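You operate a simulated robot arm through the tools that you are given. There is no shell and no other tool. Be economical: measure what you need, move in short steps, check, and stop when the job is done.

The job below is to be done with a simulated robot arm. You get a single attempt, and the scene is never put back.

JOB
Tighten the yellow plate's bolts in the order 2, 3, 1.
Fine: use the red wrench until each ring shows green, then stand it back.
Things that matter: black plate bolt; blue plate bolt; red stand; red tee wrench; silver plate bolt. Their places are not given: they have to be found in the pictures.

The check looks at the end state, three seconds after you hand in, the way a careful person would. Anything else that was tipped, shoved, dropped, spilled or broken makes it a failure.

ROBOT AND FRAMES
A 7-joint arm with a two-finger parallel gripper, fixed in place. Base frame: the origin is at the foot of the arm, x ahead of it, y to its left, z up; the work surface is at about z = 85. Readings come in cm, degrees, newtons and seconds.
Its first joint turns from -149.0 to 149.0 degrees. Payload 3.5 kg.
The tool frame sits at the grasp point between the pads (the TCP): z along the fingers, y along the line on which they close. The tips reach 2.3 cm beyond it. Largest opening 9.4 cm; finger width 3.8, thickness 1; the body of the gripper, 5.4 by 9.6 cm, starts 3.9 cm behind the TCP.
Orientation is that of the tool frame in the base frame, as a unit quaternion [w, x, y, z]. With the fingers straight down and closing along the base's y, the tool's x points along the base's -x, its y along +y and its z along -z.

CONTROLS
- The arm moves only by the tool jog_arm. Its argument "commands" is a list of rows, each a list of 7 numbers: the shift along the tool's x, y, z in cm, then the turn, a rotation vector about the tool's x, y, z in degrees, then the finger opening in cm, from 0 to 9.4. In form: [[x, y, z, rx, ry, rz, fingers], ...]. A call has 1 to 12 rows; each row shifts and turns the commanded pose from where the row before left it, along the tool's axes as they then stand. Rows are played at 5 a second. More than 5 cm and 8.6 degrees between two rows, or a gripper value outside its range, and nothing of the call is played. Where a pose cannot be reached the arm comes as near as it can. A force on the tool above 40 N (or 10 N above the force at the start of the call, whichever is more), or a blocked arm, ends the call early, and 0.2 s more pass. Each finger travels about 15.3 cm/s and halts on what it meets, pressing with about 25 N; the grip force reading is that of the motor and also rises with nothing between the fingers. The clock runs only during rows and for 0.2 s after the last one: add rows that do not move to give the fingers time. It gives the time, the measured TCP pose, the force on the tool (base axes), the opening and the grip force at its end, in the units of the frame above (readings bear some noise), with the torque about the TCP (base axes, N m) and any sound that the robot's microphone picked up, and new pictures: "pictures" is both (left out), scene, wrist or none.
- Cameras (640 x 400 px; columns grow to the right, rows downward): "scene" is fixed at [4.63, -49.59, 148.03]; the picture's right is [-0.49, -0.87, 0.00], its down [-0.56, 0.31, -0.77] and it looks along [0.67, -0.37, -0.64] (base axes); focal length 292 px, centre (320, 200). "wrist" rides on the gripper at [8.6, 1.6, -7.5] in the tool frame; the picture's right is [-0.18, 0.98, 0.00], its down [-0.58, -0.11, -0.81] and it looks along [-0.79, -0.15, 0.59] (tool axes); focal length 243 px, centre (320, 200).
- pixel_to_xyz(camera, pixels): for up to 12 pixels [column, row] of the newest picture of that camera ("zoom" is the newest enlarged one), the place [x, y, z] in the base frame of the surface seen there, good to about 0.2 cm, but the place of the scene camera against the robot may be out by one fixed shift of up to 1.2 cm in any direction. It takes no simulated time.
- inspect(camera, box): a new picture of the part [left, top, right, bottom] of that camera's present view, enlarged. It takes no simulated time.
- close_job(): hands the job in; it is judged then, once.

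Go step by step. Measure first, check grasps and placings, and put right what went wrong. The budget is 80 turns and 200 pictures, counting those below and the enlarged ones. Unless the task says otherwise, let go and move clear before handing in, and close with one line.

The tools are called after ">>>" as a command line: name --pt "numbers of a row" for each row, then --argument value for the rest, lists and objects as JSON in quotes. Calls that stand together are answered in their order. jog_arm: Moves the arm, as the interface text tells. Its arguments: {"type":"object","properties":{"commands":{"type":"array","items":{"type":"array","items":{"type":"number"}}},"pictures":{"type":"string","enum":["both","scene","wrist","none"]}},"required":["commands"]} The other tools are called the same way: pixel_to_xyz (camera, pixels) gives the place of the surface under pixels of a picture; inspect (camera, box) takes an enlarged picture of a part of a camera's view; close_job () hands the job in.

At the start:

```text
clock: 0.0
eef_pos: [83.99, -70.62, 118.92]
orientation: [0.0, 0.0, 1.0, -0.001]
wrist_force: [0.4, 0.3, 0.2]
ft_torque: [0.01, -0.03, 0.02]
grip_width: 9.43
grasp_force: 0.0
```

scene: 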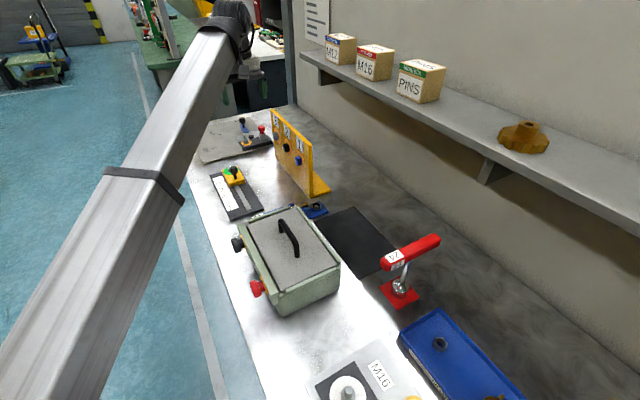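
wrist: 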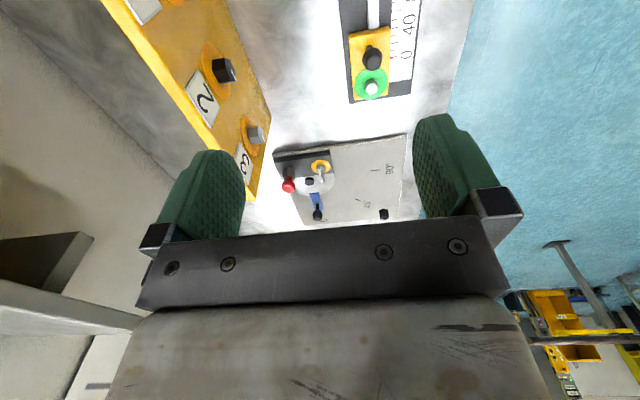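

The scene shows the yellow upright plate near (293,155) and the red tee wrench in a red stand near (405,265). I'll enlarge both.

>>> inspect --camera "scene" --box '[240, 90, 360, 220]'

>>> inspect --camera "scene" --box '[350, 220, 470, 320]'

>>> inspect --camera "wrist" --box '[100, 0, 300, 210]'

>>> pixel_to_xyz --camera "wrist" --pixels '[[223, 70], [256, 134], [205, 98], [245, 160], [140, 10], [235, 70], [262, 134], [265, 120], [250, 190]]'

>>> pixel_to_xyz --camera "scene" --pixels '[[395, 259], [412, 250], [436, 239], [400, 285], [390, 290], [298, 160], [286, 147], [276, 132], [285, 175], [310, 190]]'

```text
3.08 times, centred on (300, 155) of scene
```

zoom: 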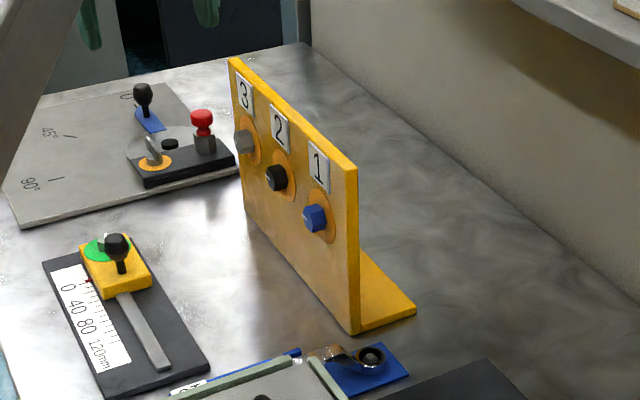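

```text
4.00 times, centred on (410, 270) of scene
```

zoom: 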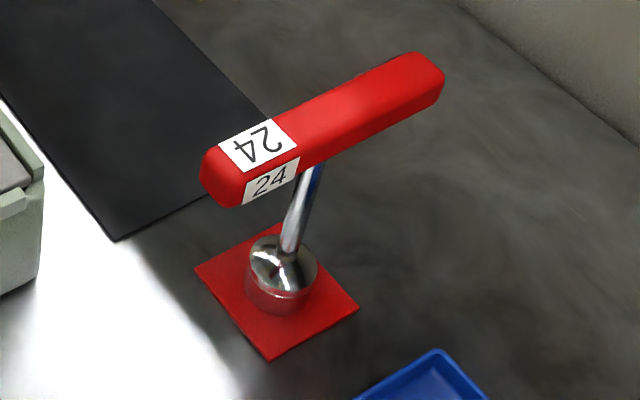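

```text
1.90 times, centred on (200, 105) of wrist
```

zoom: 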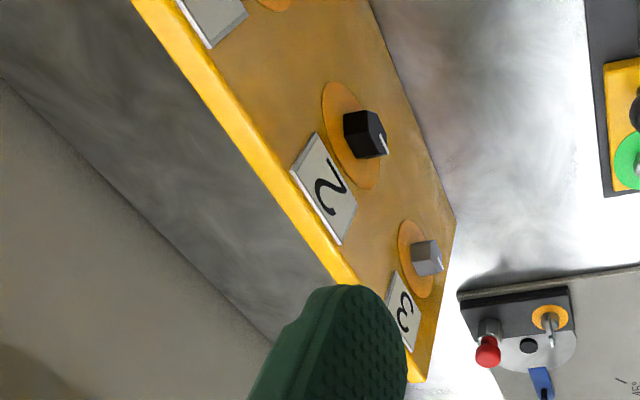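

```text
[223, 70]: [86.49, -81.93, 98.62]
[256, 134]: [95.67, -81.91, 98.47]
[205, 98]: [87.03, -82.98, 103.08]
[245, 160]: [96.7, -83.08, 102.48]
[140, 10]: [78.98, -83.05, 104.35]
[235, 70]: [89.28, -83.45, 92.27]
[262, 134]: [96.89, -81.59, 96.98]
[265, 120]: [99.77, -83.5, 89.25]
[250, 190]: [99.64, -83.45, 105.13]
```

```text
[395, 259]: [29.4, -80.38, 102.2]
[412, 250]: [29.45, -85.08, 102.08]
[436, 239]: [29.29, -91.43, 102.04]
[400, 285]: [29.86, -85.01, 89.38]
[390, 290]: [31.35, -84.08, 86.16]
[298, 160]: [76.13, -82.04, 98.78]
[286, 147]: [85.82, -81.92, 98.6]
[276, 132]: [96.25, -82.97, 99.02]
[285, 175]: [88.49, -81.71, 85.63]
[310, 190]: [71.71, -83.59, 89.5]
```

The plate faces +y with its bolts at about x=76 (1), 86.5 (2) and 96 (3), z≈98.6. The wrench bar runs along y near x≈29.5, with its top at z≈102. Next I check shelf and wall clearance and measure the wrench more finely.

>>> pixel_to_xyz --camera "scene" --pixels '[[480, 150], [560, 180], [340, 85], [420, 130], [480, 230], [560, 260], [300, 90]]'

>>> inspect --camera "scene" --box '[374, 225, 446, 315]'

>>> pixel_to_xyz --camera "scene" --pixels '[[385, 257], [388, 268], [394, 271], [409, 265], [404, 276], [403, 284], [402, 291], [400, 297], [417, 308], [379, 288], [440, 243], [432, 234]]'

```text
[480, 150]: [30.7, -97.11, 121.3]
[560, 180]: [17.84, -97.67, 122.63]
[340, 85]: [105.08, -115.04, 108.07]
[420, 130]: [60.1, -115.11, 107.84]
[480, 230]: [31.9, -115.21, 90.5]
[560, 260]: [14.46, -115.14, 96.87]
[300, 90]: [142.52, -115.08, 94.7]
```

```text
4.44 times, centred on (410, 270) of scene
```

zoom: 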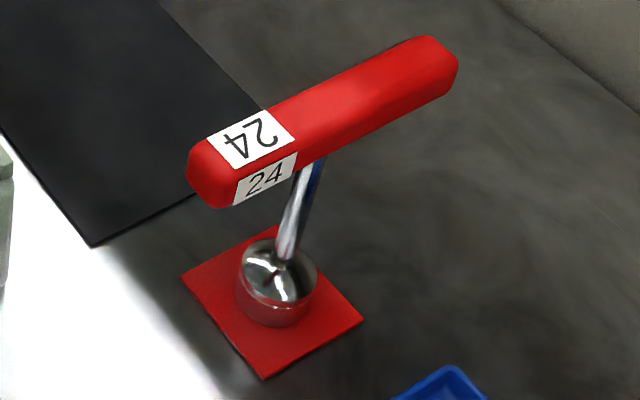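

```text
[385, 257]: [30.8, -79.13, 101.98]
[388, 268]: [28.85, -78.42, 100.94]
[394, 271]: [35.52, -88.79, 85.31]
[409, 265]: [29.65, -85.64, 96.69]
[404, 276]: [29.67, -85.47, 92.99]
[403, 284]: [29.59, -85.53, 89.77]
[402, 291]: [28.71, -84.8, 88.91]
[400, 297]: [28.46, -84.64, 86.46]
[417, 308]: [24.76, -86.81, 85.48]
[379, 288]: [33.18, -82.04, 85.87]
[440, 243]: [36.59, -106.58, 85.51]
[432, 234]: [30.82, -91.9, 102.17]
```

Shelf edge is at y≈-97, z≈121, so there is room with the camera side facing +y. Moving at height toward the wrench (x≈29.7, y≈-85.4), then turning the tool 90°.

>>> jog_arm --pt "4.9 -0.7 0 0 0 0 9.4" --pt "4.9 -0.7 0 0 0 0 9.4" --pt "4.9 -0.7 0 0 0 0 9.4" --pt "4.9 -0.7 0 0 0 0 9.4" --pt "4.9 -0.7 0 0 0 0 9.4" --pt "4.9 -0.7 0 0 0 0 9.4" --pt "4.9 -0.7 0 0 0 0 9.4" --pt "4.9 -0.7 0 0 0 0 9.4" --pt "4.9 -0.7 0 0 0 0 9.4" --pt "4.9 -0.7 0 0 0 0 9.4" --pt "4.9 -0.7 0 0 0 0 9.4" --pictures "none"

>>> jog_arm --pt "0 0 0 0 0 8.2 9.4" --pt "0 0 0 0 0 8.2 9.4" --pt "0 0 0 0 0 8.2 9.4" --pt "0 0 0 0 0 8.2 9.4" --pt "0 0 0 0 0 8.2 9.4" --pt "0 0 0 0 0 8.2 9.4" --pt "0 0 0 0 0 8.2 9.4" --pt "0 0 0 0 0 8.2 9.4" --pt "0 0 0 0 0 8.2 9.4" --pt "0 0 0 0 0 8.2 9.4" --pt "0 0 0 0 0 8 9.4" --pt "0 0 0 0 0 0 9.4"

```text
clock: 2.4
eef_pos: [30.46, -78.91, 116.82]
orientation: [0.002, -0.001, 1.0, -0.005]
wrist_force: [0.1, 1.5, 0.7]
ft_torque: [0.0, 0.0, 0.02]
grip_width: 9.41
grasp_force: 0.0
out of reach, approached as far as the arm can: row 9, 10, 11
```

```text
clock: 3.4
eef_pos: [30.49, -79.31, 116.75]
orientation: [0.002, 0.243, 0.97, -0.006]
wrist_force: [-16.5, -13.2, -3.9]
ft_torque: [1.03, -1.76, 1.93]
grip_width: 9.39
grasp_force: 0.0
stopped in row 4: the force on the tool passed its limit at 97 N (the readings are from after the stop); the commanded pose is now the measured one
```

scene: 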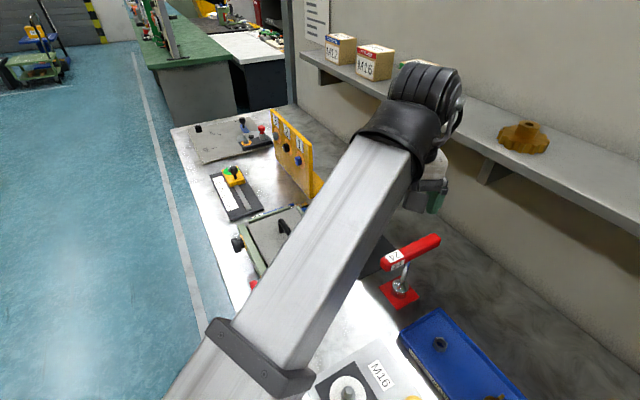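
wrist: 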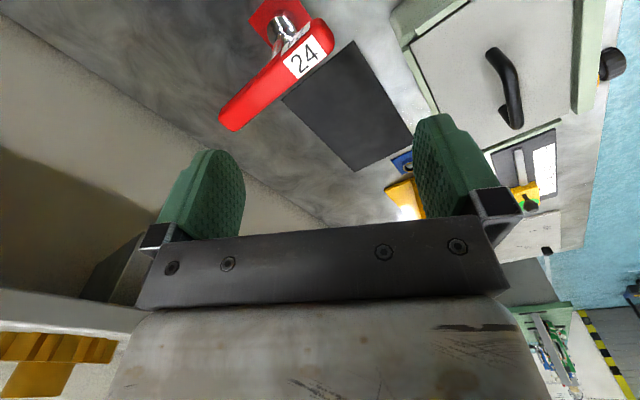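

The call stopped on a 97 N contact, and the wrist near (430,130) looks close to the shelf at (480,140). I look closer before moving away.

>>> inspect --camera "scene" --box '[350, 50, 510, 230]'

>>> pixel_to_xyz --camera "scene" --pixels '[[430, 85], [455, 100], [450, 130], [435, 160], [428, 185], [437, 203], [415, 75], [470, 145], [412, 200], [425, 68]]'

>>> inspect --camera "wrist" --box '[0, 200, 240, 400]'

>>> pixel_to_xyz --camera "wrist" --pixels '[[50, 250], [60, 310], [60, 350], [110, 265], [100, 370], [20, 190], [130, 305]]'

```text
2.22 times, centred on (430, 140) of scene
```

zoom: 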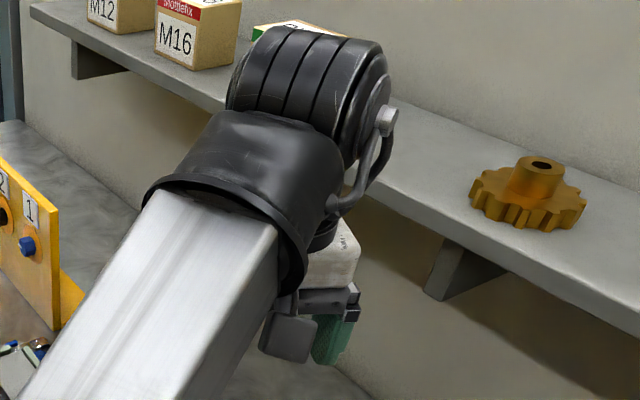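

```text
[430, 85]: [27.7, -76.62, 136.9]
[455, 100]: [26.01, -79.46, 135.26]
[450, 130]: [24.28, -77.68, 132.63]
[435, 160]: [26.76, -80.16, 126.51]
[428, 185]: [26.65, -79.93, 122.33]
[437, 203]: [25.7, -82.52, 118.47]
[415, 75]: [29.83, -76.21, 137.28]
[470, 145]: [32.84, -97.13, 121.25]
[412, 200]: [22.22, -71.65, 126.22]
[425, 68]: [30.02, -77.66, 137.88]
```

```text
2.00 times, centred on (120, 300) of wrist
```

zoom: 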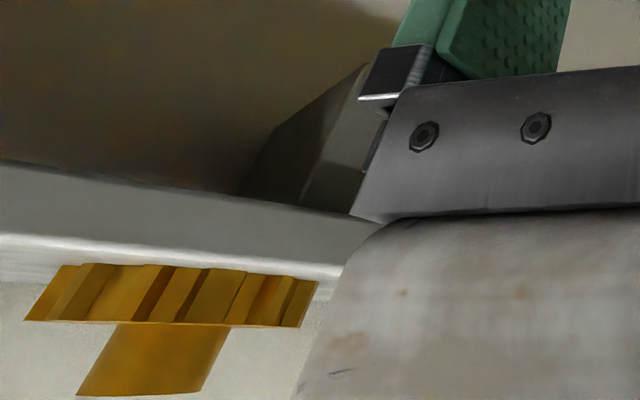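

```text
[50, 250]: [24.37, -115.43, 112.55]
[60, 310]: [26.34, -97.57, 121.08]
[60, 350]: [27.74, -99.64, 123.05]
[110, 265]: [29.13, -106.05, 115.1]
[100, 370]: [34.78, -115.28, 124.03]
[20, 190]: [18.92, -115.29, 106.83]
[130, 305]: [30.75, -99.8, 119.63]
```

The dark camera box at zoom (290,340) sits against the forearm, so this was a self-contact from turning the camera inward. I'll turn the other way, so the camera faces outward (-Y), and slide onto the bar from the +Y end under the shelf.

>>> jog_arm --pt "0 0 0 0 0 -8.5 9.4" --pt "0 0 0 0 0 -8.5 9.4" --pt "0 0 0 0 0 -8.5 9.4" --pt "0 4 0 0 0 -2.8 9.4" --pt "0 4 0 0 0 0 9.4" --pt "0 0 0 0 0 -8.5 9.4" --pt "0 0 0 0 0 -8.5 9.4" --pt "0 0 0 0 0 -8.5 9.4" --pt "0 0 0 0 0 -8.5 9.4" --pt "0 0 0 0 0 -8.5 9.4" --pt "0 0 0 0 0 -8.5 9.4" --pt "0 0 0 0 0 0 9.4"

```text
clock: 6.0
eef_pos: [31.16, -72.06, 114.83]
orientation: [-0.002, -0.431, 0.902, -0.01]
wrist_force: [-0.3, -0.2, 0.6]
ft_torque: [-0.03, -0.01, -0.02]
grip_width: 9.41
grasp_force: 0.1
out of reach, approached as far as the arm can: row 4, 5, 6
```

scene: 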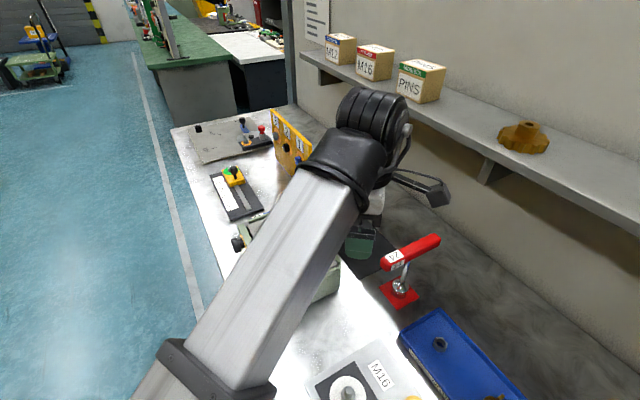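
wrist: 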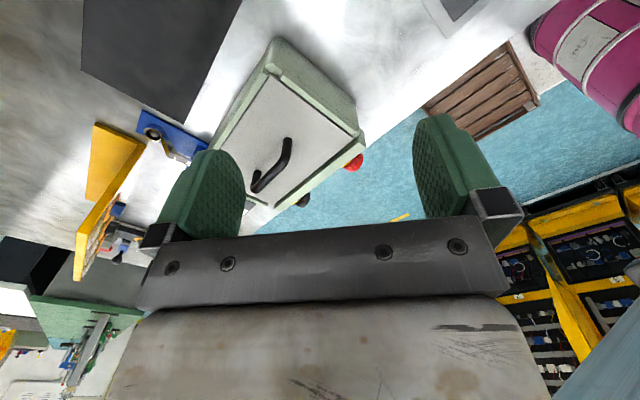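

Free of contact now; tool x is at 231° and needs 39° more. Continuing the turn.

>>> jog_arm --pt "0 0 0 0 0 -7.8 9.4" --pt "0 0 0 0 0 -7.8 9.4" --pt "0 0 0 0 0 -7.8 9.4" --pt "0 0 0 0 0 -7.8 9.4" --pt "0 0 0 0 0 -7.7 9.4" --pt "0 0 0 0 0 0 9.4"

```text
clock: 7.4
eef_pos: [31.17, -72.14, 114.85]
orientation: [-0.004, -0.707, 0.707, -0.01]
wrist_force: [1.4, 0.7, -0.9]
ft_torque: [0.02, 0.02, 0.01]
grip_width: 9.39
grasp_force: 0.0
```

scene: 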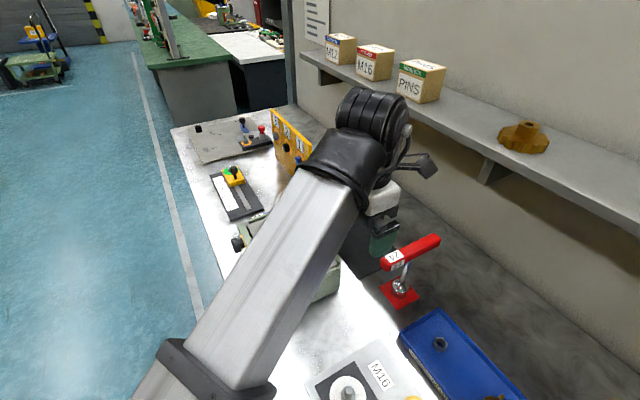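
wrist: 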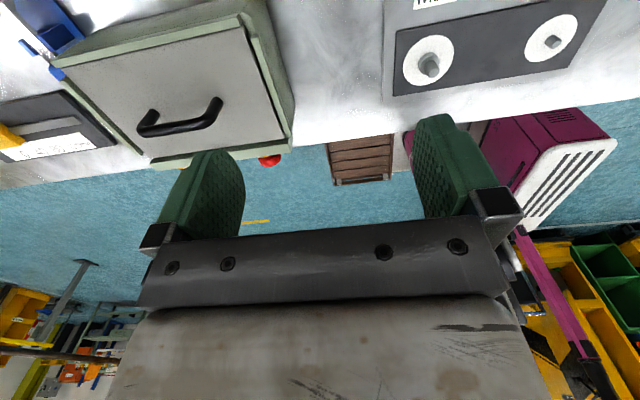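

Orientation is right. I check the scene camera's shift using a feature seen by both: the M16 disc bolt (wrist (428,65), scene (348,392)), and the stand and wrench from the scene.

>>> pixel_to_xyz --camera "wrist" --pixels '[[428, 63], [405, 65], [452, 62], [396, 95], [395, 32], [440, 45]]'

>>> inspect --camera "scene" --box '[300, 340, 420, 400]'

>>> inspect --camera "wrist" --box '[380, 0, 620, 120]'

>>> inspect --camera "scene" --box '[340, 160, 450, 320]'

>>> pixel_to_xyz --camera "scene" --pixels '[[383, 215], [375, 248], [384, 228], [395, 210], [397, 245], [370, 235], [380, 255], [433, 235], [441, 241], [437, 238]]'

```text
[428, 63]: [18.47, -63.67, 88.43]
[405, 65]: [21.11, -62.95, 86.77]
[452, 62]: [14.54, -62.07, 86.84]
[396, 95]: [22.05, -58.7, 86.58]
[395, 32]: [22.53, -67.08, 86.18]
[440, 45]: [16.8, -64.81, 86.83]
```

```text
5.33 times, centred on (360, 370) of scene
```

zoom: 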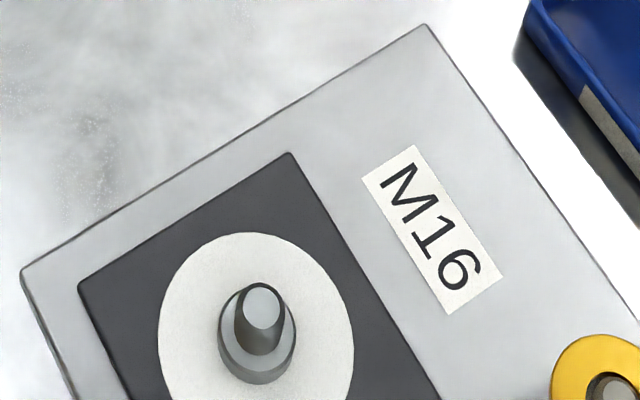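

```text
2.67 times, centred on (500, 60) of wrist
```

zoom: 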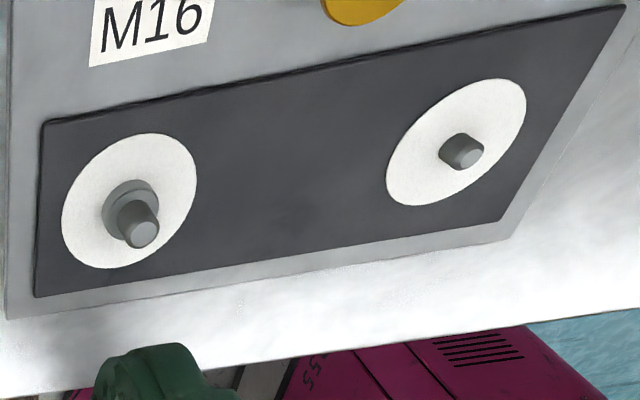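

```text
2.50 times, centred on (395, 240) of scene
```

zoom: 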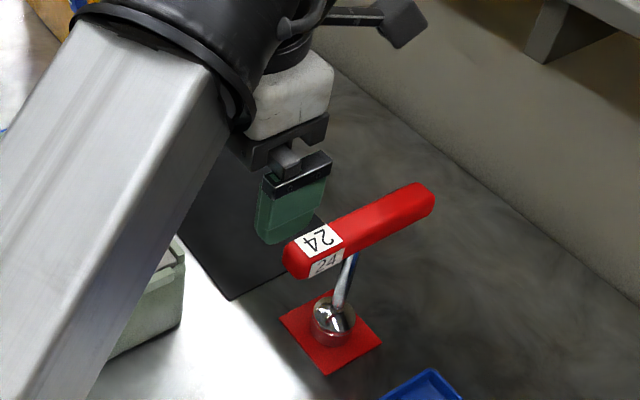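

```text
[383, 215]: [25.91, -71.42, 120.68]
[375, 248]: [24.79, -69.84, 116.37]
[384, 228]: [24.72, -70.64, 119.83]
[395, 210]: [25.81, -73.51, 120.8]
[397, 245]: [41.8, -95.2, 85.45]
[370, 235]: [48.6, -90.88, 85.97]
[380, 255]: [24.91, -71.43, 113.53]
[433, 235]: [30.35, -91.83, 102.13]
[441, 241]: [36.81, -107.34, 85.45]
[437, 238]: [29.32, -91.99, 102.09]
```

>>> pixel_to_xyz --camera "wrist" --pixels '[[398, 46.5], [394.8, 109.5], [433.6, 87.3], [384, 117.5]]'

>>> pixel_to_xyz --camera "scene" --pixels '[[354.2, 369.8], [316.5, 393.4], [349.1, 397.5], [305.5, 391.2], [385, 257], [388, 268], [410, 247], [413, 255], [412, 248], [408, 252], [405, 240], [421, 240]]'

```text
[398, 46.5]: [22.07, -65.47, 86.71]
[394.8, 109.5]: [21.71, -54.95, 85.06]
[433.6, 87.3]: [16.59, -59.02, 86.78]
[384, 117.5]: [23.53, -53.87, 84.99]
```

```text
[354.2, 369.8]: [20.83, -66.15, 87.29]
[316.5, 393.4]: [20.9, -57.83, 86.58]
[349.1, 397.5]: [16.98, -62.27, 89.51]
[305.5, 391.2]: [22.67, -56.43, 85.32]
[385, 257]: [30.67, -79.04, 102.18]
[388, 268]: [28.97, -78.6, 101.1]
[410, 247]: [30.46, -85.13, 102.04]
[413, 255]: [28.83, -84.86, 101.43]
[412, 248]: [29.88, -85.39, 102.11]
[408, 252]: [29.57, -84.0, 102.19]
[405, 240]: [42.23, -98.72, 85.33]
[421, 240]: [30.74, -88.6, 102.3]
```

The zoom padding differs from what I assumed; I redo the correspondences with corrected rows.

>>> pixel_to_xyz --camera "wrist" --pixels '[[398, 32], [394.8, 94.5], [433.6, 72.3], [384, 102.5]]'

>>> pixel_to_xyz --camera "scene" --pixels '[[354.2, 362.3], [316.5, 386], [349.1, 390.3], [305.8, 383.6]]'

```text
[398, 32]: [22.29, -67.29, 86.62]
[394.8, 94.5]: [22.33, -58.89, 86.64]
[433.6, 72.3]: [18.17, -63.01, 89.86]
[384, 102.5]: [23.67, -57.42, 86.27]
```

```text
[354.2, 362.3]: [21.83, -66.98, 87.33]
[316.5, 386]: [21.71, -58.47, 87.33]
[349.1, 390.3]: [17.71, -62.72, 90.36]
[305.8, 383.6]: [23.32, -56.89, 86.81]
```

Scene shift is about (+0.5,-0.4,-0.6), so the bar is centred near x=30.5, y=-86, with its top at z≈101.5. I'll check the green box's clearance and then go down at y=-72.

>>> pixel_to_xyz --camera "wrist" --pixels '[[292, 140], [245, 15], [265, 5], [270, 162]]'

>>> jog_arm --pt "0 0.67 3 0 0 0 9.4" --pt "0 0 3 0 0 0 9.4" --pt "0 0 3 0 0 0 9.4" --pt "0 0 0 0 0 0 9.4"

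```text
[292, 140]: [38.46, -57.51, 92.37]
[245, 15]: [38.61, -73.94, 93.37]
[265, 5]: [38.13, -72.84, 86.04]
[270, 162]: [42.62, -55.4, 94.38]
```

```text
clock: 8.4
eef_pos: [30.72, -72.17, 106.03]
orientation: [-0.004, -0.706, 0.708, -0.006]
wrist_force: [-0.7, 0.9, -0.4]
ft_torque: [-0.02, 0.0, 0.01]
grip_width: 9.39
grasp_force: 0.1
```

scene: 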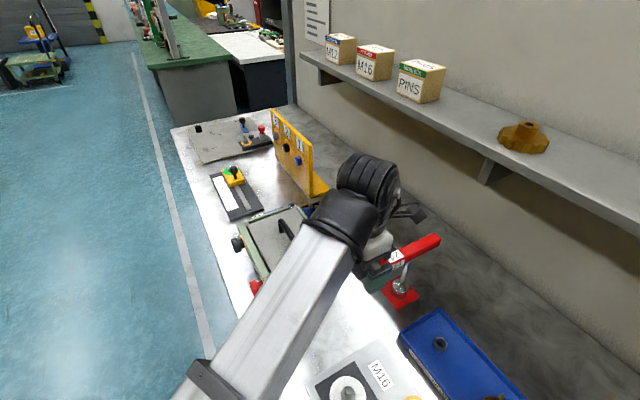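
wrist: 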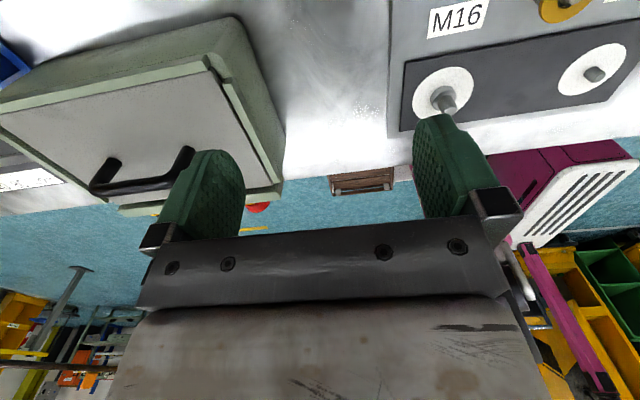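

Clear so far at z=106. I go down to z≈100.4 and slide -Y until the bar lies between the fingers.

>>> jog_arm --pt "0 0.1 2.8 0 0 0 9.4" --pt "0 0 2.8 0 0 0 9.4" --pt "2.5 0 0 0 0 0 9.4" --pt "2.5 0 0 0 0 0 9.4" --pt "2.5 0 0 0 0 0 9.4" --pt "2.5 0 0 0 0 0 9.4" --pt "2 0 0 0 0 0 9.4" --pt "1.8 0 0 0 0 0 9.4" --pt "0 0 0 0 0 0 9.4"

```text
clock: 10.4
eef_pos: [30.41, -86.1, 100.58]
orientation: [-0.004, -0.706, 0.708, -0.005]
wrist_force: [0.0, 0.2, 0.2]
ft_torque: [-0.02, -0.01, 0.0]
grip_width: 9.39
grasp_force: 0.1
```

scene: 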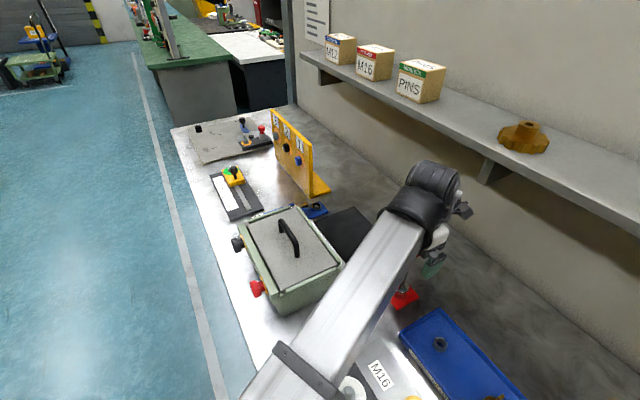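
wrist: 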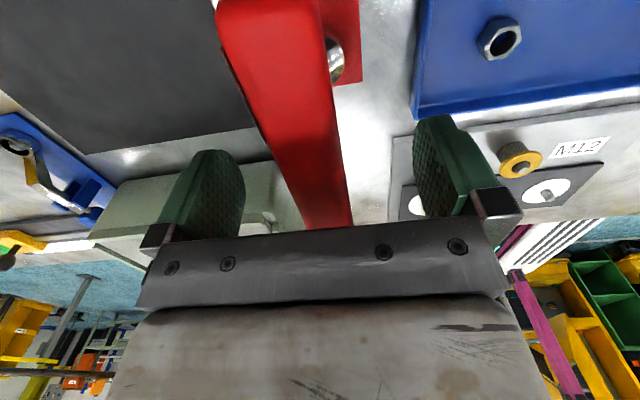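

The bar passes between the fingers (wrist (225..350, 0..225)). I measure its edges to centre and align before closing.

>>> pixel_to_xyz --camera "wrist" --pixels '[[240, 30], [310, 30], [255, 80], [322, 80], [275, 140], [335, 140], [290, 180], [342, 180], [300, 215], [346, 215], [225, 5], [336, 55]]'

>>> inspect --camera "wrist" --box '[180, 0, 420, 240]'

```text
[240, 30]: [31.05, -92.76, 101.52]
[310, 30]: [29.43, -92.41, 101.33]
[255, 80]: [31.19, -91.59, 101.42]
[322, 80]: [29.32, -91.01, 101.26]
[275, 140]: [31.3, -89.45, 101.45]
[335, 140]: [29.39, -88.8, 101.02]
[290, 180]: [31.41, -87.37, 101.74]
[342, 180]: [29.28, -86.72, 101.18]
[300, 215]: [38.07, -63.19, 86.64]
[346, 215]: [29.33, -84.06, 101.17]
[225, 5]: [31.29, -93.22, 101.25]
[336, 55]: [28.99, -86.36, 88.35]
```

```text
1.67 times, centred on (300, 120) of wrist
```

zoom: 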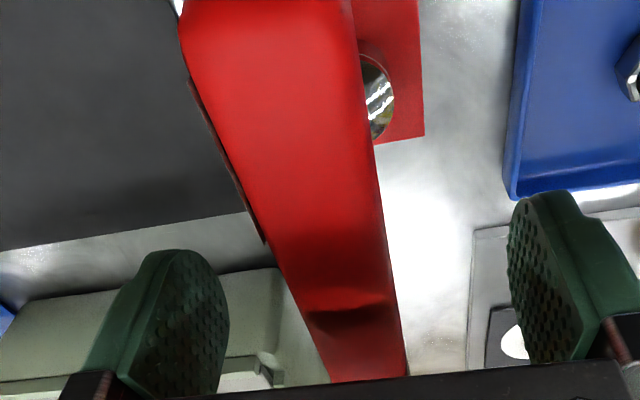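

Bar centre is x≈30.35, aligned with Y, centred around y≈-86.2; the TCP is within 0.1 cm. Closing.

>>> jog_arm --pt "0.1 0.05 0.2 0 0 0 5" --pt "0 0 0 0 0 0 2" --pt "0 0 0 0 0 0 0" --pt "0 0 0 0 0 0 0" --pt "0 0 0 0 0 0 0" --pictures "wrist"

```text
clock: 11.6
eef_pos: [30.28, -86.15, 100.45]
orientation: [-0.003, -0.706, 0.708, -0.006]
wrist_force: [1.1, -0.9, 0.3]
ft_torque: [-0.01, -0.11, -0.01]
grip_width: 2.6
grasp_force: 24.9
```

wrist: 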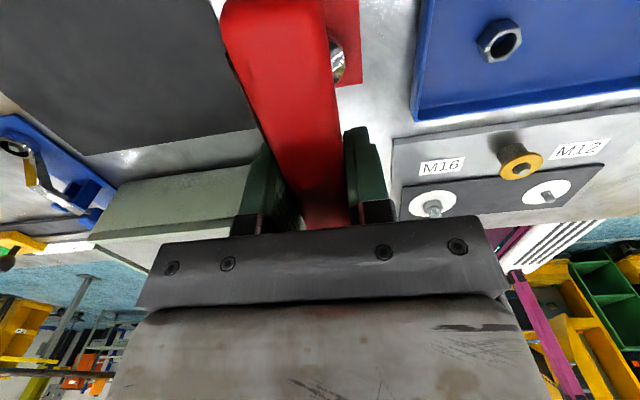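

Gripped at 2.6 cm, 25 N; this pose (30.28,-86.15,100.45) is the return pose. Lifting 5 cm.

>>> jog_arm --pt "0 0 -1 0 0 0 0" --pt "0 0 -2 0 0 0 0" --pt "0 0 -2 0 0 0 0" --pt "0 0 0 0 0 0 0"

```text
clock: 12.6
eef_pos: [30.24, -86.21, 105.4]
orientation: [-0.004, -0.706, 0.708, -0.005]
wrist_force: [-0.2, 0.0, -3.2]
ft_torque: [-0.02, -0.01, 0.02]
grip_width: 2.59
grasp_force: 25.1
```

scene: 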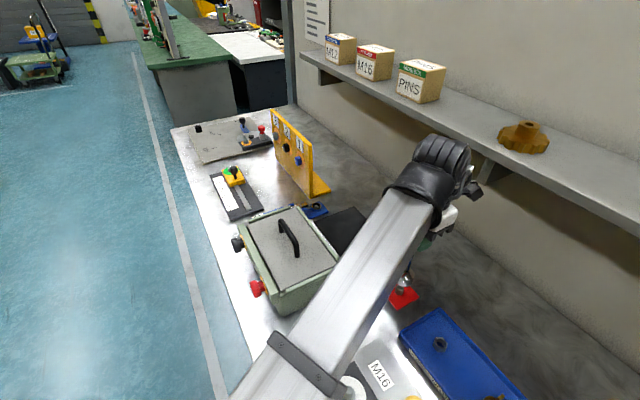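
wrist: 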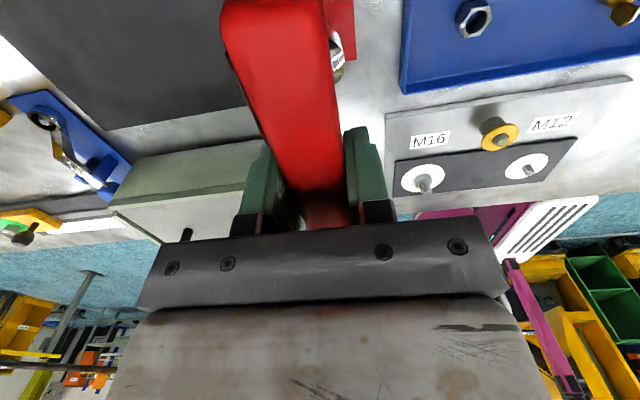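

The wrench is free and carried (3.2 N). Next out from under the shelf along +Y, then up.

>>> jog_arm --pt "-3 0 0 0 0 0 0" --pt "-3 0 0 0 0 0 0" --pt "-3 0 -1 0 0 0 0" --pt "-3 0 -3 0 0 0 0" --pt "-2 0 -3 0 0 0 0" --pt "0 -3 -3 0 0 0 0" --pt "0 -4 -3 0 0 0 0" --pt "0 -4.5 0 0 0 0 0" --pt "0 -4.5 0 0 0 0 0" --pt "0 -4.5 0 0 0 0 0" --pt "0 -4.5 0 0 0 0 0" --pt "0 0 0 0 0 0 0"

```text
clock: 15.2
eef_pos: [55.34, -72.42, 117.07]
orientation: [-0.004, -0.706, 0.708, -0.005]
wrist_force: [0.2, 0.0, -2.9]
ft_torque: [0.01, 0.0, 0.03]
grip_width: 2.61
grasp_force: 24.6
out of reach, approached as far as the arm can: row 7
```

scene: 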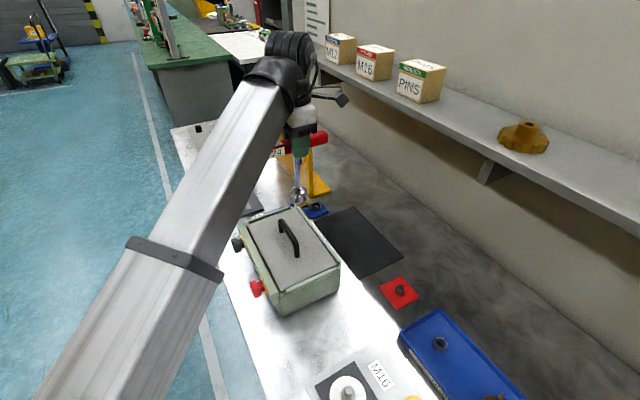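
wrist: 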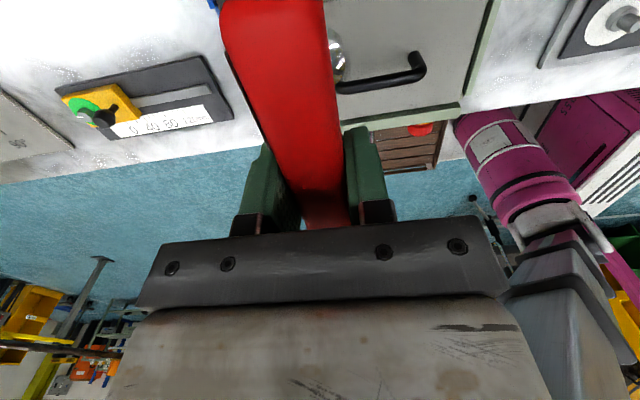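

Free of the stand, whose hex post shows at scene (401,290). I move toward (78,-57,117) and check the slider device's location.

>>> pixel_to_xyz --camera "wrist" --pixels '[[80, 105], [100, 118], [115, 100], [215, 100], [210, 60]]'

>>> inspect --camera "scene" --box '[370, 260, 430, 320]'

>>> pixel_to_xyz --camera "scene" --pixels '[[400, 289], [401, 296], [396, 293], [380, 289], [398, 310], [420, 296], [403, 276]]'

>>> jog_arm --pt "-3 -4 0 0 0 0 0" --pt "-3 -4 0 0 0 0 0" --pt "-3 -4 0 0 0 0 0" --pt "-3 -4 0 0 0 0 0" --pt "-3 -4 0 0 0 0 0" --pt "-2 -3 0 0 0 0 0" --pt "0 0 0 0 0 0 0"

```text
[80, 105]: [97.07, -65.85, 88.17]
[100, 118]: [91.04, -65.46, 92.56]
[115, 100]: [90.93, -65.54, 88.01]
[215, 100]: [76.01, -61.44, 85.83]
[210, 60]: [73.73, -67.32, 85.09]
```

```text
6.67 times, centred on (400, 290) of scene
```

zoom: 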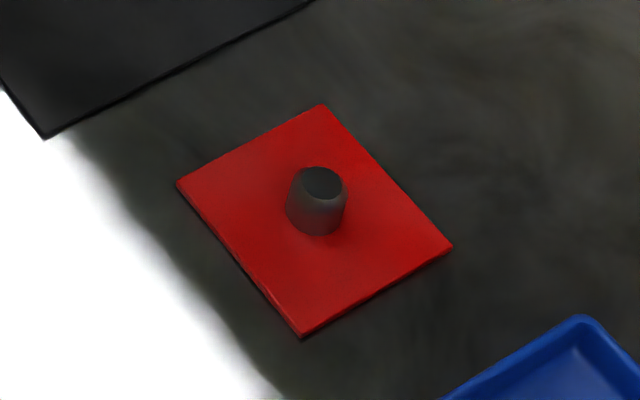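

```text
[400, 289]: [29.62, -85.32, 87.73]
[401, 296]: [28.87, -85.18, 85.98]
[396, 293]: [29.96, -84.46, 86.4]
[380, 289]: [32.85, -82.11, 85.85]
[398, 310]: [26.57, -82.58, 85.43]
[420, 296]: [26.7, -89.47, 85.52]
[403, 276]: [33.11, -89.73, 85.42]
```

```text
clock: 16.8
eef_pos: [78.69, -55.48, 117.03]
orientation: [-0.003, -0.706, 0.708, -0.005]
wrist_force: [0.9, -0.1, -2.7]
ft_torque: [-0.03, 0.0, 0.03]
grip_width: 2.59
grasp_force: 24.8
```

scene: 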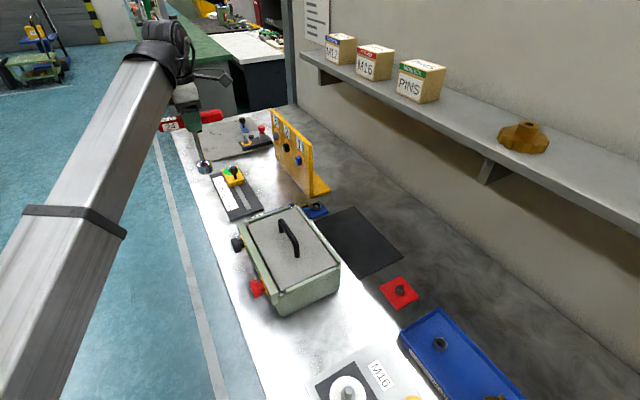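
wrist: 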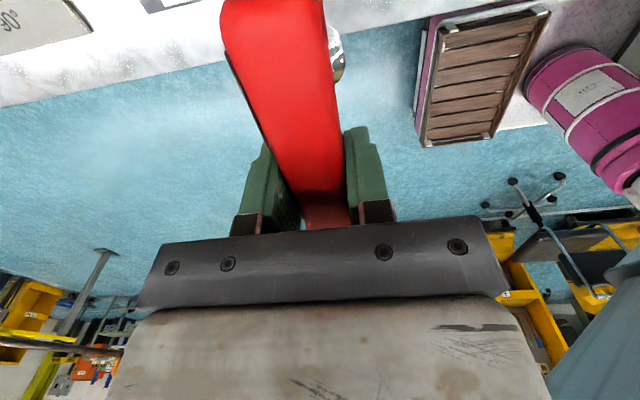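

The stand's post is round, so returning needs no hex alignment. Now pitching the tool 90° so the wrench points at the plate (-Y).

>>> jog_arm --pt "0 0 0 0 8.2 0 0" --pt "0 0 0 0 8.2 0 0" --pt "0 0 0 0 8.2 0 0" --pt "0 0 0 0 8.2 0 0" --pt "0 0 0 0 8.2 0 0" --pt "0 0 0 0 8.2 0 0" --pt "0 0 0 0 8.2 0 0" --pt "0 0 0 0 8.2 0 0" --pt "0 0 0 0 8.2 0 0" --pt "0 0 0 0 8.2 0 0" --pt "0 0 0 0 8.0 0 0" --pt "0 0 0 0 0 0 0"

```text
clock: 19.4
eef_pos: [78.63, -55.51, 117.08]
orientation: [0.504, 0.495, -0.498, 0.503]
wrist_force: [-0.1, 0.4, -2.9]
ft_torque: [0.1, 0.01, -0.01]
grip_width: 2.58
grasp_force: 25.1
```

scene: 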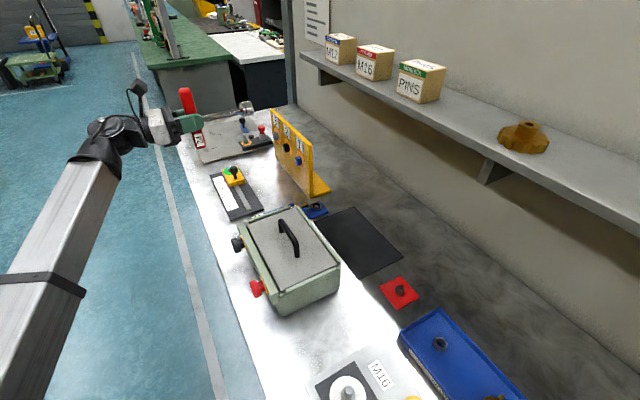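
wrist: 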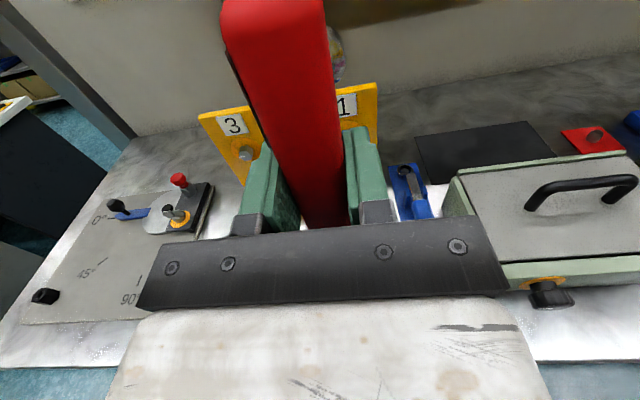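

The wrench is now horizontal toward the plate. I measure socket tip and bolts in the scene picture (both share the same camera shift).

>>> inspect --camera "scene" --box '[170, 70, 270, 170]'

>>> inspect --camera "scene" --box '[265, 105, 321, 175]'

>>> pixel_to_xyz --camera "scene" --pixels '[[235, 111], [245, 107], [251, 107], [215, 118], [286, 147], [298, 160], [276, 136], [288, 149], [300, 161]]'

>>> pixel_to_xyz --camera "wrist" --pixels '[[245, 152], [337, 60], [335, 40], [252, 160], [238, 160]]'

```text
4.00 times, centred on (220, 120) of scene
```

zoom: 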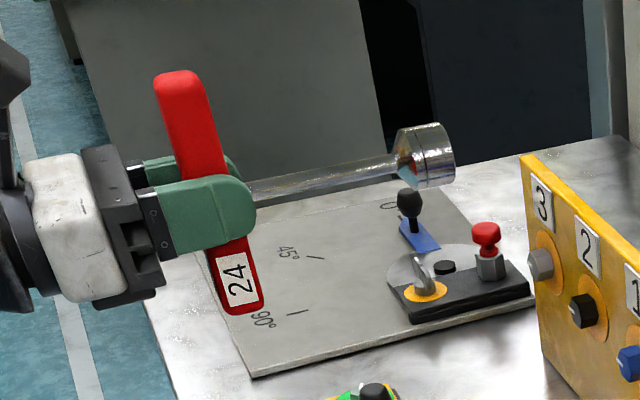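

```text
5.71 times, centred on (293, 140) of scene
```

zoom: 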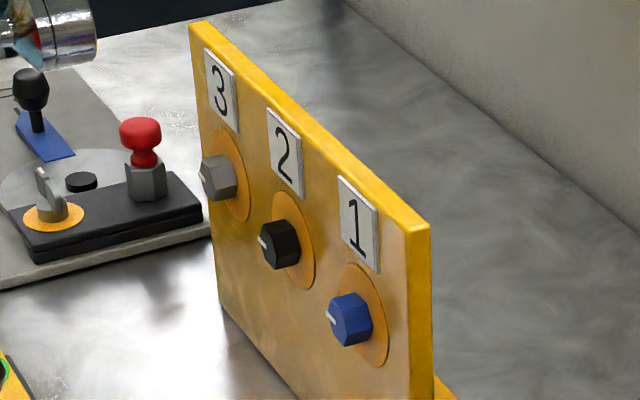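

```text
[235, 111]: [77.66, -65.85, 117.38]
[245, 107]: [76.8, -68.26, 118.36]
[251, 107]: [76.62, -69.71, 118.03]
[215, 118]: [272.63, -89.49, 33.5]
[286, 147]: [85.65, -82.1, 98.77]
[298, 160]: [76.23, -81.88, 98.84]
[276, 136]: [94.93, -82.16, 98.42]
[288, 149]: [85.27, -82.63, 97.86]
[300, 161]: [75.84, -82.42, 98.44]
```

```text
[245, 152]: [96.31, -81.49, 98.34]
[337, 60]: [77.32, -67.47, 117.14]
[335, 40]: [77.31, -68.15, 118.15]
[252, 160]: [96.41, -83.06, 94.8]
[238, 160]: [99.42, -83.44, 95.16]
```

Socket sits near (78.6, -69.7, 117.5). I zoom further on the bolt heads for exact centres and hex angles.

>>> inspect --camera "scene" --box '[266, 125, 306, 173]'

>>> pixel_to_xyz --camera "scene" --pixels '[[283.9, 147.5], [296.2, 160.7], [273, 137], [283, 147], [295.3, 160], [272.3, 136.5]]'

>>> inspect --camera "wrist" --box '[190, 75, 290, 195]'

```text
8.33 times, centred on (286, 149) of scene
```

zoom: 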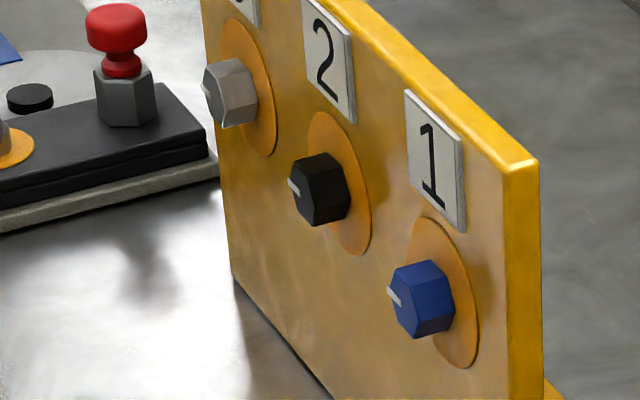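

```text
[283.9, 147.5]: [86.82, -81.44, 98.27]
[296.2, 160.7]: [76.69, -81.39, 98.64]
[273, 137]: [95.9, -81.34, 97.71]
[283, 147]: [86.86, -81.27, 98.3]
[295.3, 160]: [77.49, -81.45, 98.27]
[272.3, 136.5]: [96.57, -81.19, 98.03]
```

```text
3.33 times, centred on (240, 135) of wrist
```

zoom: 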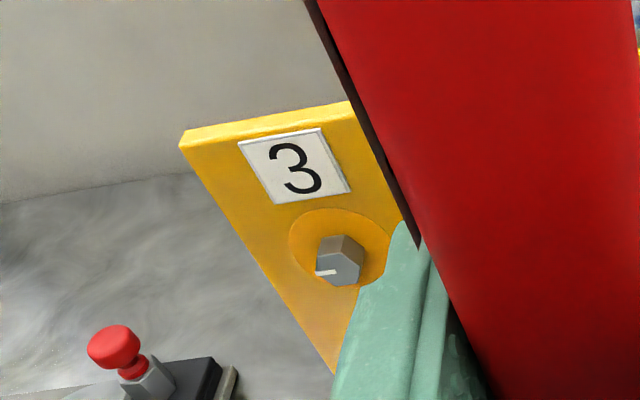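

>>> pixel_to_xyz --camera "zoom" --pixels '[[338, 266], [320, 270], [357, 268], [335, 254], [340, 284], [291, 245], [325, 211], [386, 245]]'

>>> inspect --camera "scene" --box '[266, 125, 306, 173]'

>>> pixel_to_xyz --camera "zoom" --pixels '[[304, 190], [404, 297], [215, 92], [318, 115], [366, 250], [420, 221], [470, 365], [228, 22], [272, 152], [304, 185], [300, 175], [308, 205]]'

```text
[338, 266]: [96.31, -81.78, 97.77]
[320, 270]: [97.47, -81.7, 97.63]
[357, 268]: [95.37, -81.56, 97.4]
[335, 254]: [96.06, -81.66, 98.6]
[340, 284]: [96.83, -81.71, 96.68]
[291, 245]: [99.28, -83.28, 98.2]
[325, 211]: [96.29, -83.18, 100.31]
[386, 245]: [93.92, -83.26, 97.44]
```

```text
8.33 times, centred on (286, 149) of scene
```

zoom: 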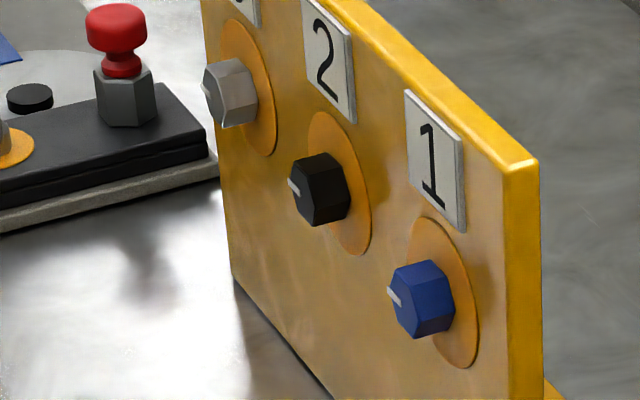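

```text
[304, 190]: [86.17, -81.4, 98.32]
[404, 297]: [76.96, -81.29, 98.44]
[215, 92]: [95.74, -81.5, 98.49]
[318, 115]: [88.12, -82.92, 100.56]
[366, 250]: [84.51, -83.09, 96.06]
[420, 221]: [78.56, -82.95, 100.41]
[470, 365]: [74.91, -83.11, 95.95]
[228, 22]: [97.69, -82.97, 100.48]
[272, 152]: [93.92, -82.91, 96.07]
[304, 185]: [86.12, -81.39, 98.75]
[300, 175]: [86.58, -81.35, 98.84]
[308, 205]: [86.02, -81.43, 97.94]
```

Bolt centres (corrected): 1 (77.2, 97.6), 2 (86.8, 97.7), 3 (96.35, 97.7), with head faces at y≈-81.75. The slider knob near (91,-65.5) might be in the bar's sweep, so I measure it.

>>> inspect --camera "scene" --box '[205, 155, 265, 225]'

>>> pixel_to_xyz --camera "scene" --pixels '[[235, 169], [232, 171], [238, 172], [234, 176], [225, 175], [241, 170], [244, 184], [227, 187]]'

```text
5.71 times, centred on (235, 190) of scene
```

zoom: 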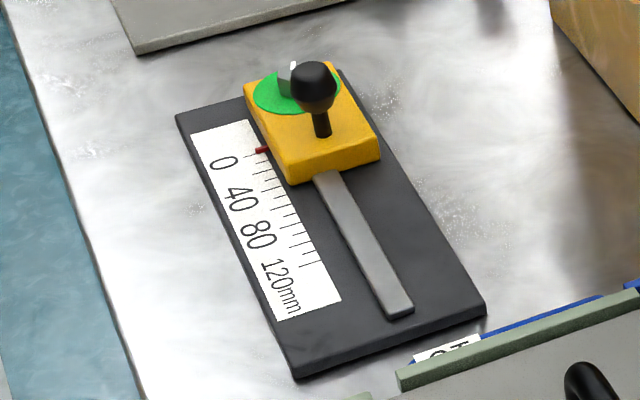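

```text
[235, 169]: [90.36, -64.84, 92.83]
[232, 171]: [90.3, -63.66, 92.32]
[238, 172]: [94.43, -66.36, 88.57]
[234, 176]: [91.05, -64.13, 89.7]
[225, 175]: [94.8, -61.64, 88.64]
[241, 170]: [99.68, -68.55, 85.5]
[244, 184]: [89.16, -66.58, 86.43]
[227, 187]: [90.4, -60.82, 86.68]
```

The knob (about (91.3,-65.3), top z≈92.4) clears the bar once the socket is seated. Moving to pre-engage in front of bolt 2: TCP (86.85,-63,97.5).

>>> jog_arm --pt "-4 -1.64 0 0 0 0 0" --pt "-4 -1.64 0 0 0 0 0" --pt "-4 -1.64 0 0 0 0 0" --pt "-4 -1.64 0 0 0 0 0" --pt "-3.6 -1.64 0 0 0 0 0" --pt "0 0 2.5 0 0 0 0" --pt "0 0 2.5 0 0 0 0" --pt "0 0 2.5 0 0 0 0" --pt "0 0 0 0 0 0 0"

>>> inspect --camera "scene" --box '[230, 105, 310, 185]'

```text
clock: 21.4
eef_pos: [86.93, -63.37, 97.42]
orientation: [0.504, 0.495, -0.499, 0.502]
wrist_force: [-0.1, 0.4, -3.2]
ft_torque: [0.06, 0.03, 0.01]
grip_width: 2.6
grasp_force: 24.7
```

scene: 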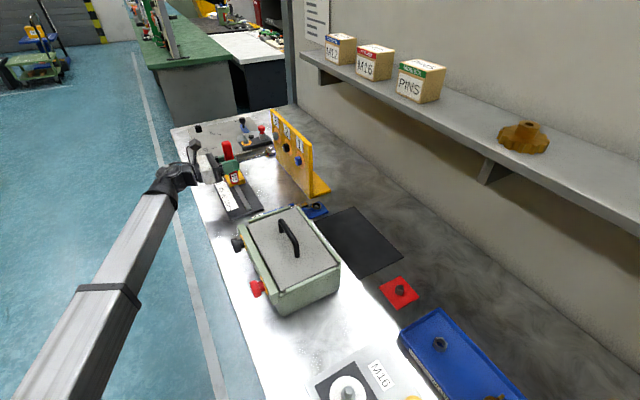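
wrist: 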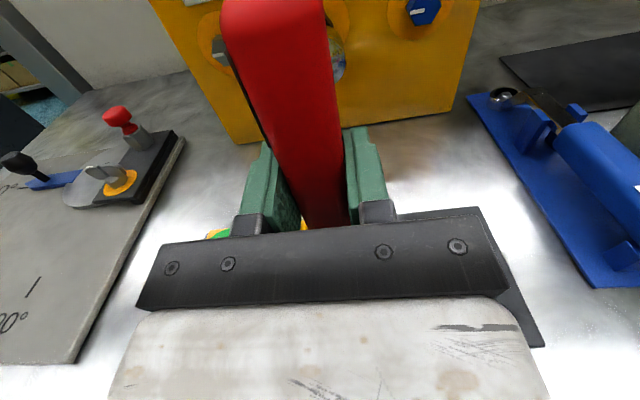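

```text
5.00 times, centred on (270, 145) of scene
```

zoom: 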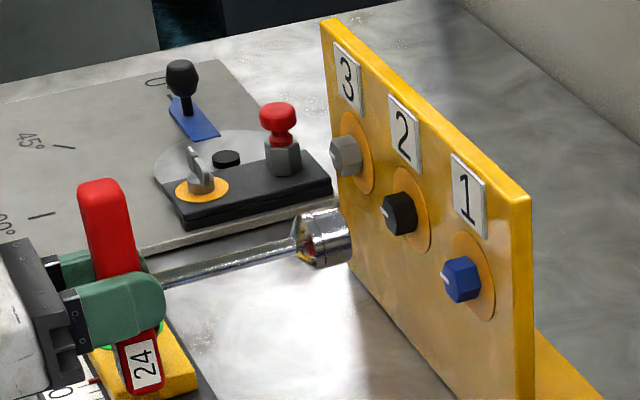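

Socket is lined up roughly with bolt 2. I measure the socket rim and bolt face in the same zoom picture.

>>> inspect --camera "scene" --box '[280, 135, 304, 165]'

>>> pixel_to_xyz --camera "scene" --pixels '[[279, 144.5], [280, 152.5], [281.5, 147], [282, 150], [279, 147], [279, 150], [296, 144], [282.9, 145.5]]'

>>> inspect --camera "scene" --box '[268, 130, 300, 170]'

```text
13.33 times, centred on (292, 150) of scene
```

zoom: 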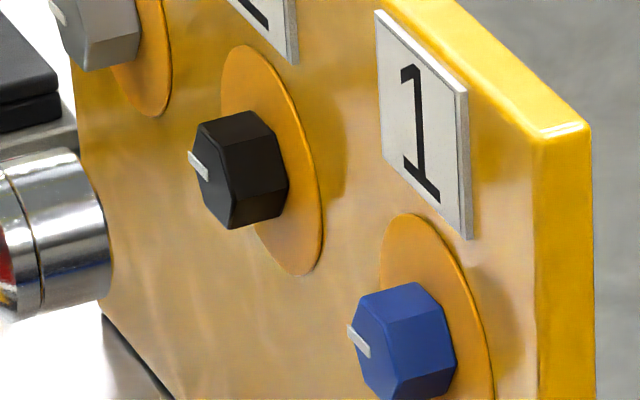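

```text
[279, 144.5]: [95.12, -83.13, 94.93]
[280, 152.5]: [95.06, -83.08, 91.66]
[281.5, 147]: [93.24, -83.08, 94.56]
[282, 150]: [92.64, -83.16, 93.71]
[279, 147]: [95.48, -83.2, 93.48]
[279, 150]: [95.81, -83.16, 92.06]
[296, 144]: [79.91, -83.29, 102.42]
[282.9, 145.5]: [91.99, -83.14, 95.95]
```

```text
10.00 times, centred on (284, 150) of scene
```

zoom: 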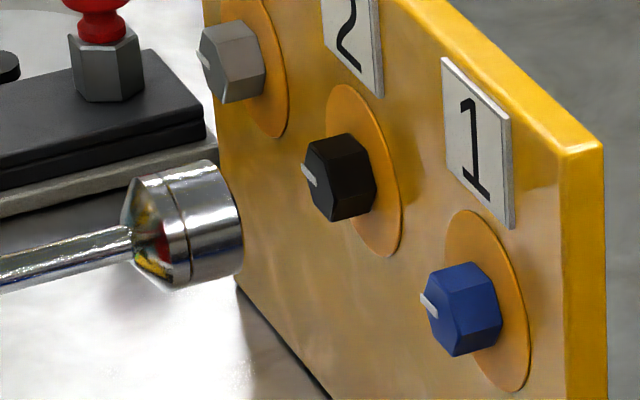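

>>> pixel_to_xyz --camera "zoom" --pixels '[[213, 165], [225, 180], [230, 200], [235, 220], [236, 245], [225, 270], [205, 280], [180, 172], [200, 220], [322, 178], [328, 192], [318, 150]]'

```text
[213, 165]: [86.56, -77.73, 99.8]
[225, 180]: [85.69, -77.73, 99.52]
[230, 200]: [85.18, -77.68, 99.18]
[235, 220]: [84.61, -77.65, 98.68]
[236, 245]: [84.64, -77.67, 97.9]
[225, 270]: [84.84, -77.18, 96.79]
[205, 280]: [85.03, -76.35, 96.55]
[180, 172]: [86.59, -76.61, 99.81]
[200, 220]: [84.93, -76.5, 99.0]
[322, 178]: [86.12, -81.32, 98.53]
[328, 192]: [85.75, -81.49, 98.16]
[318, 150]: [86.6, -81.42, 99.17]
```

Socket centre in scene ≈(86.3, 98.0), bolt ≈(86.3, 98.3): raise ~0.2. I first pre-rotate by -60° (bar bottom swings away from the knob) to leave room for tightening.

>>> jog_arm --pt "0.2 0 0 0 0 -8.5 0" --pt "0 0 0 0 0 -8.5 0" --pt "0 0 0 0 0 -8.5 0" --pt "0 0 0 0 0 -8.5 0" --pt "0 0 0 0 0 -8.5 0" --pt "0 0 0 0 0 -8.5 0" --pt "0 0 0 0 0 -9 0" --pt "0 0 0 0 0 0 0" --pictures "none"

```text
refused: row 7 steps farther than a row can; nothing moved
```

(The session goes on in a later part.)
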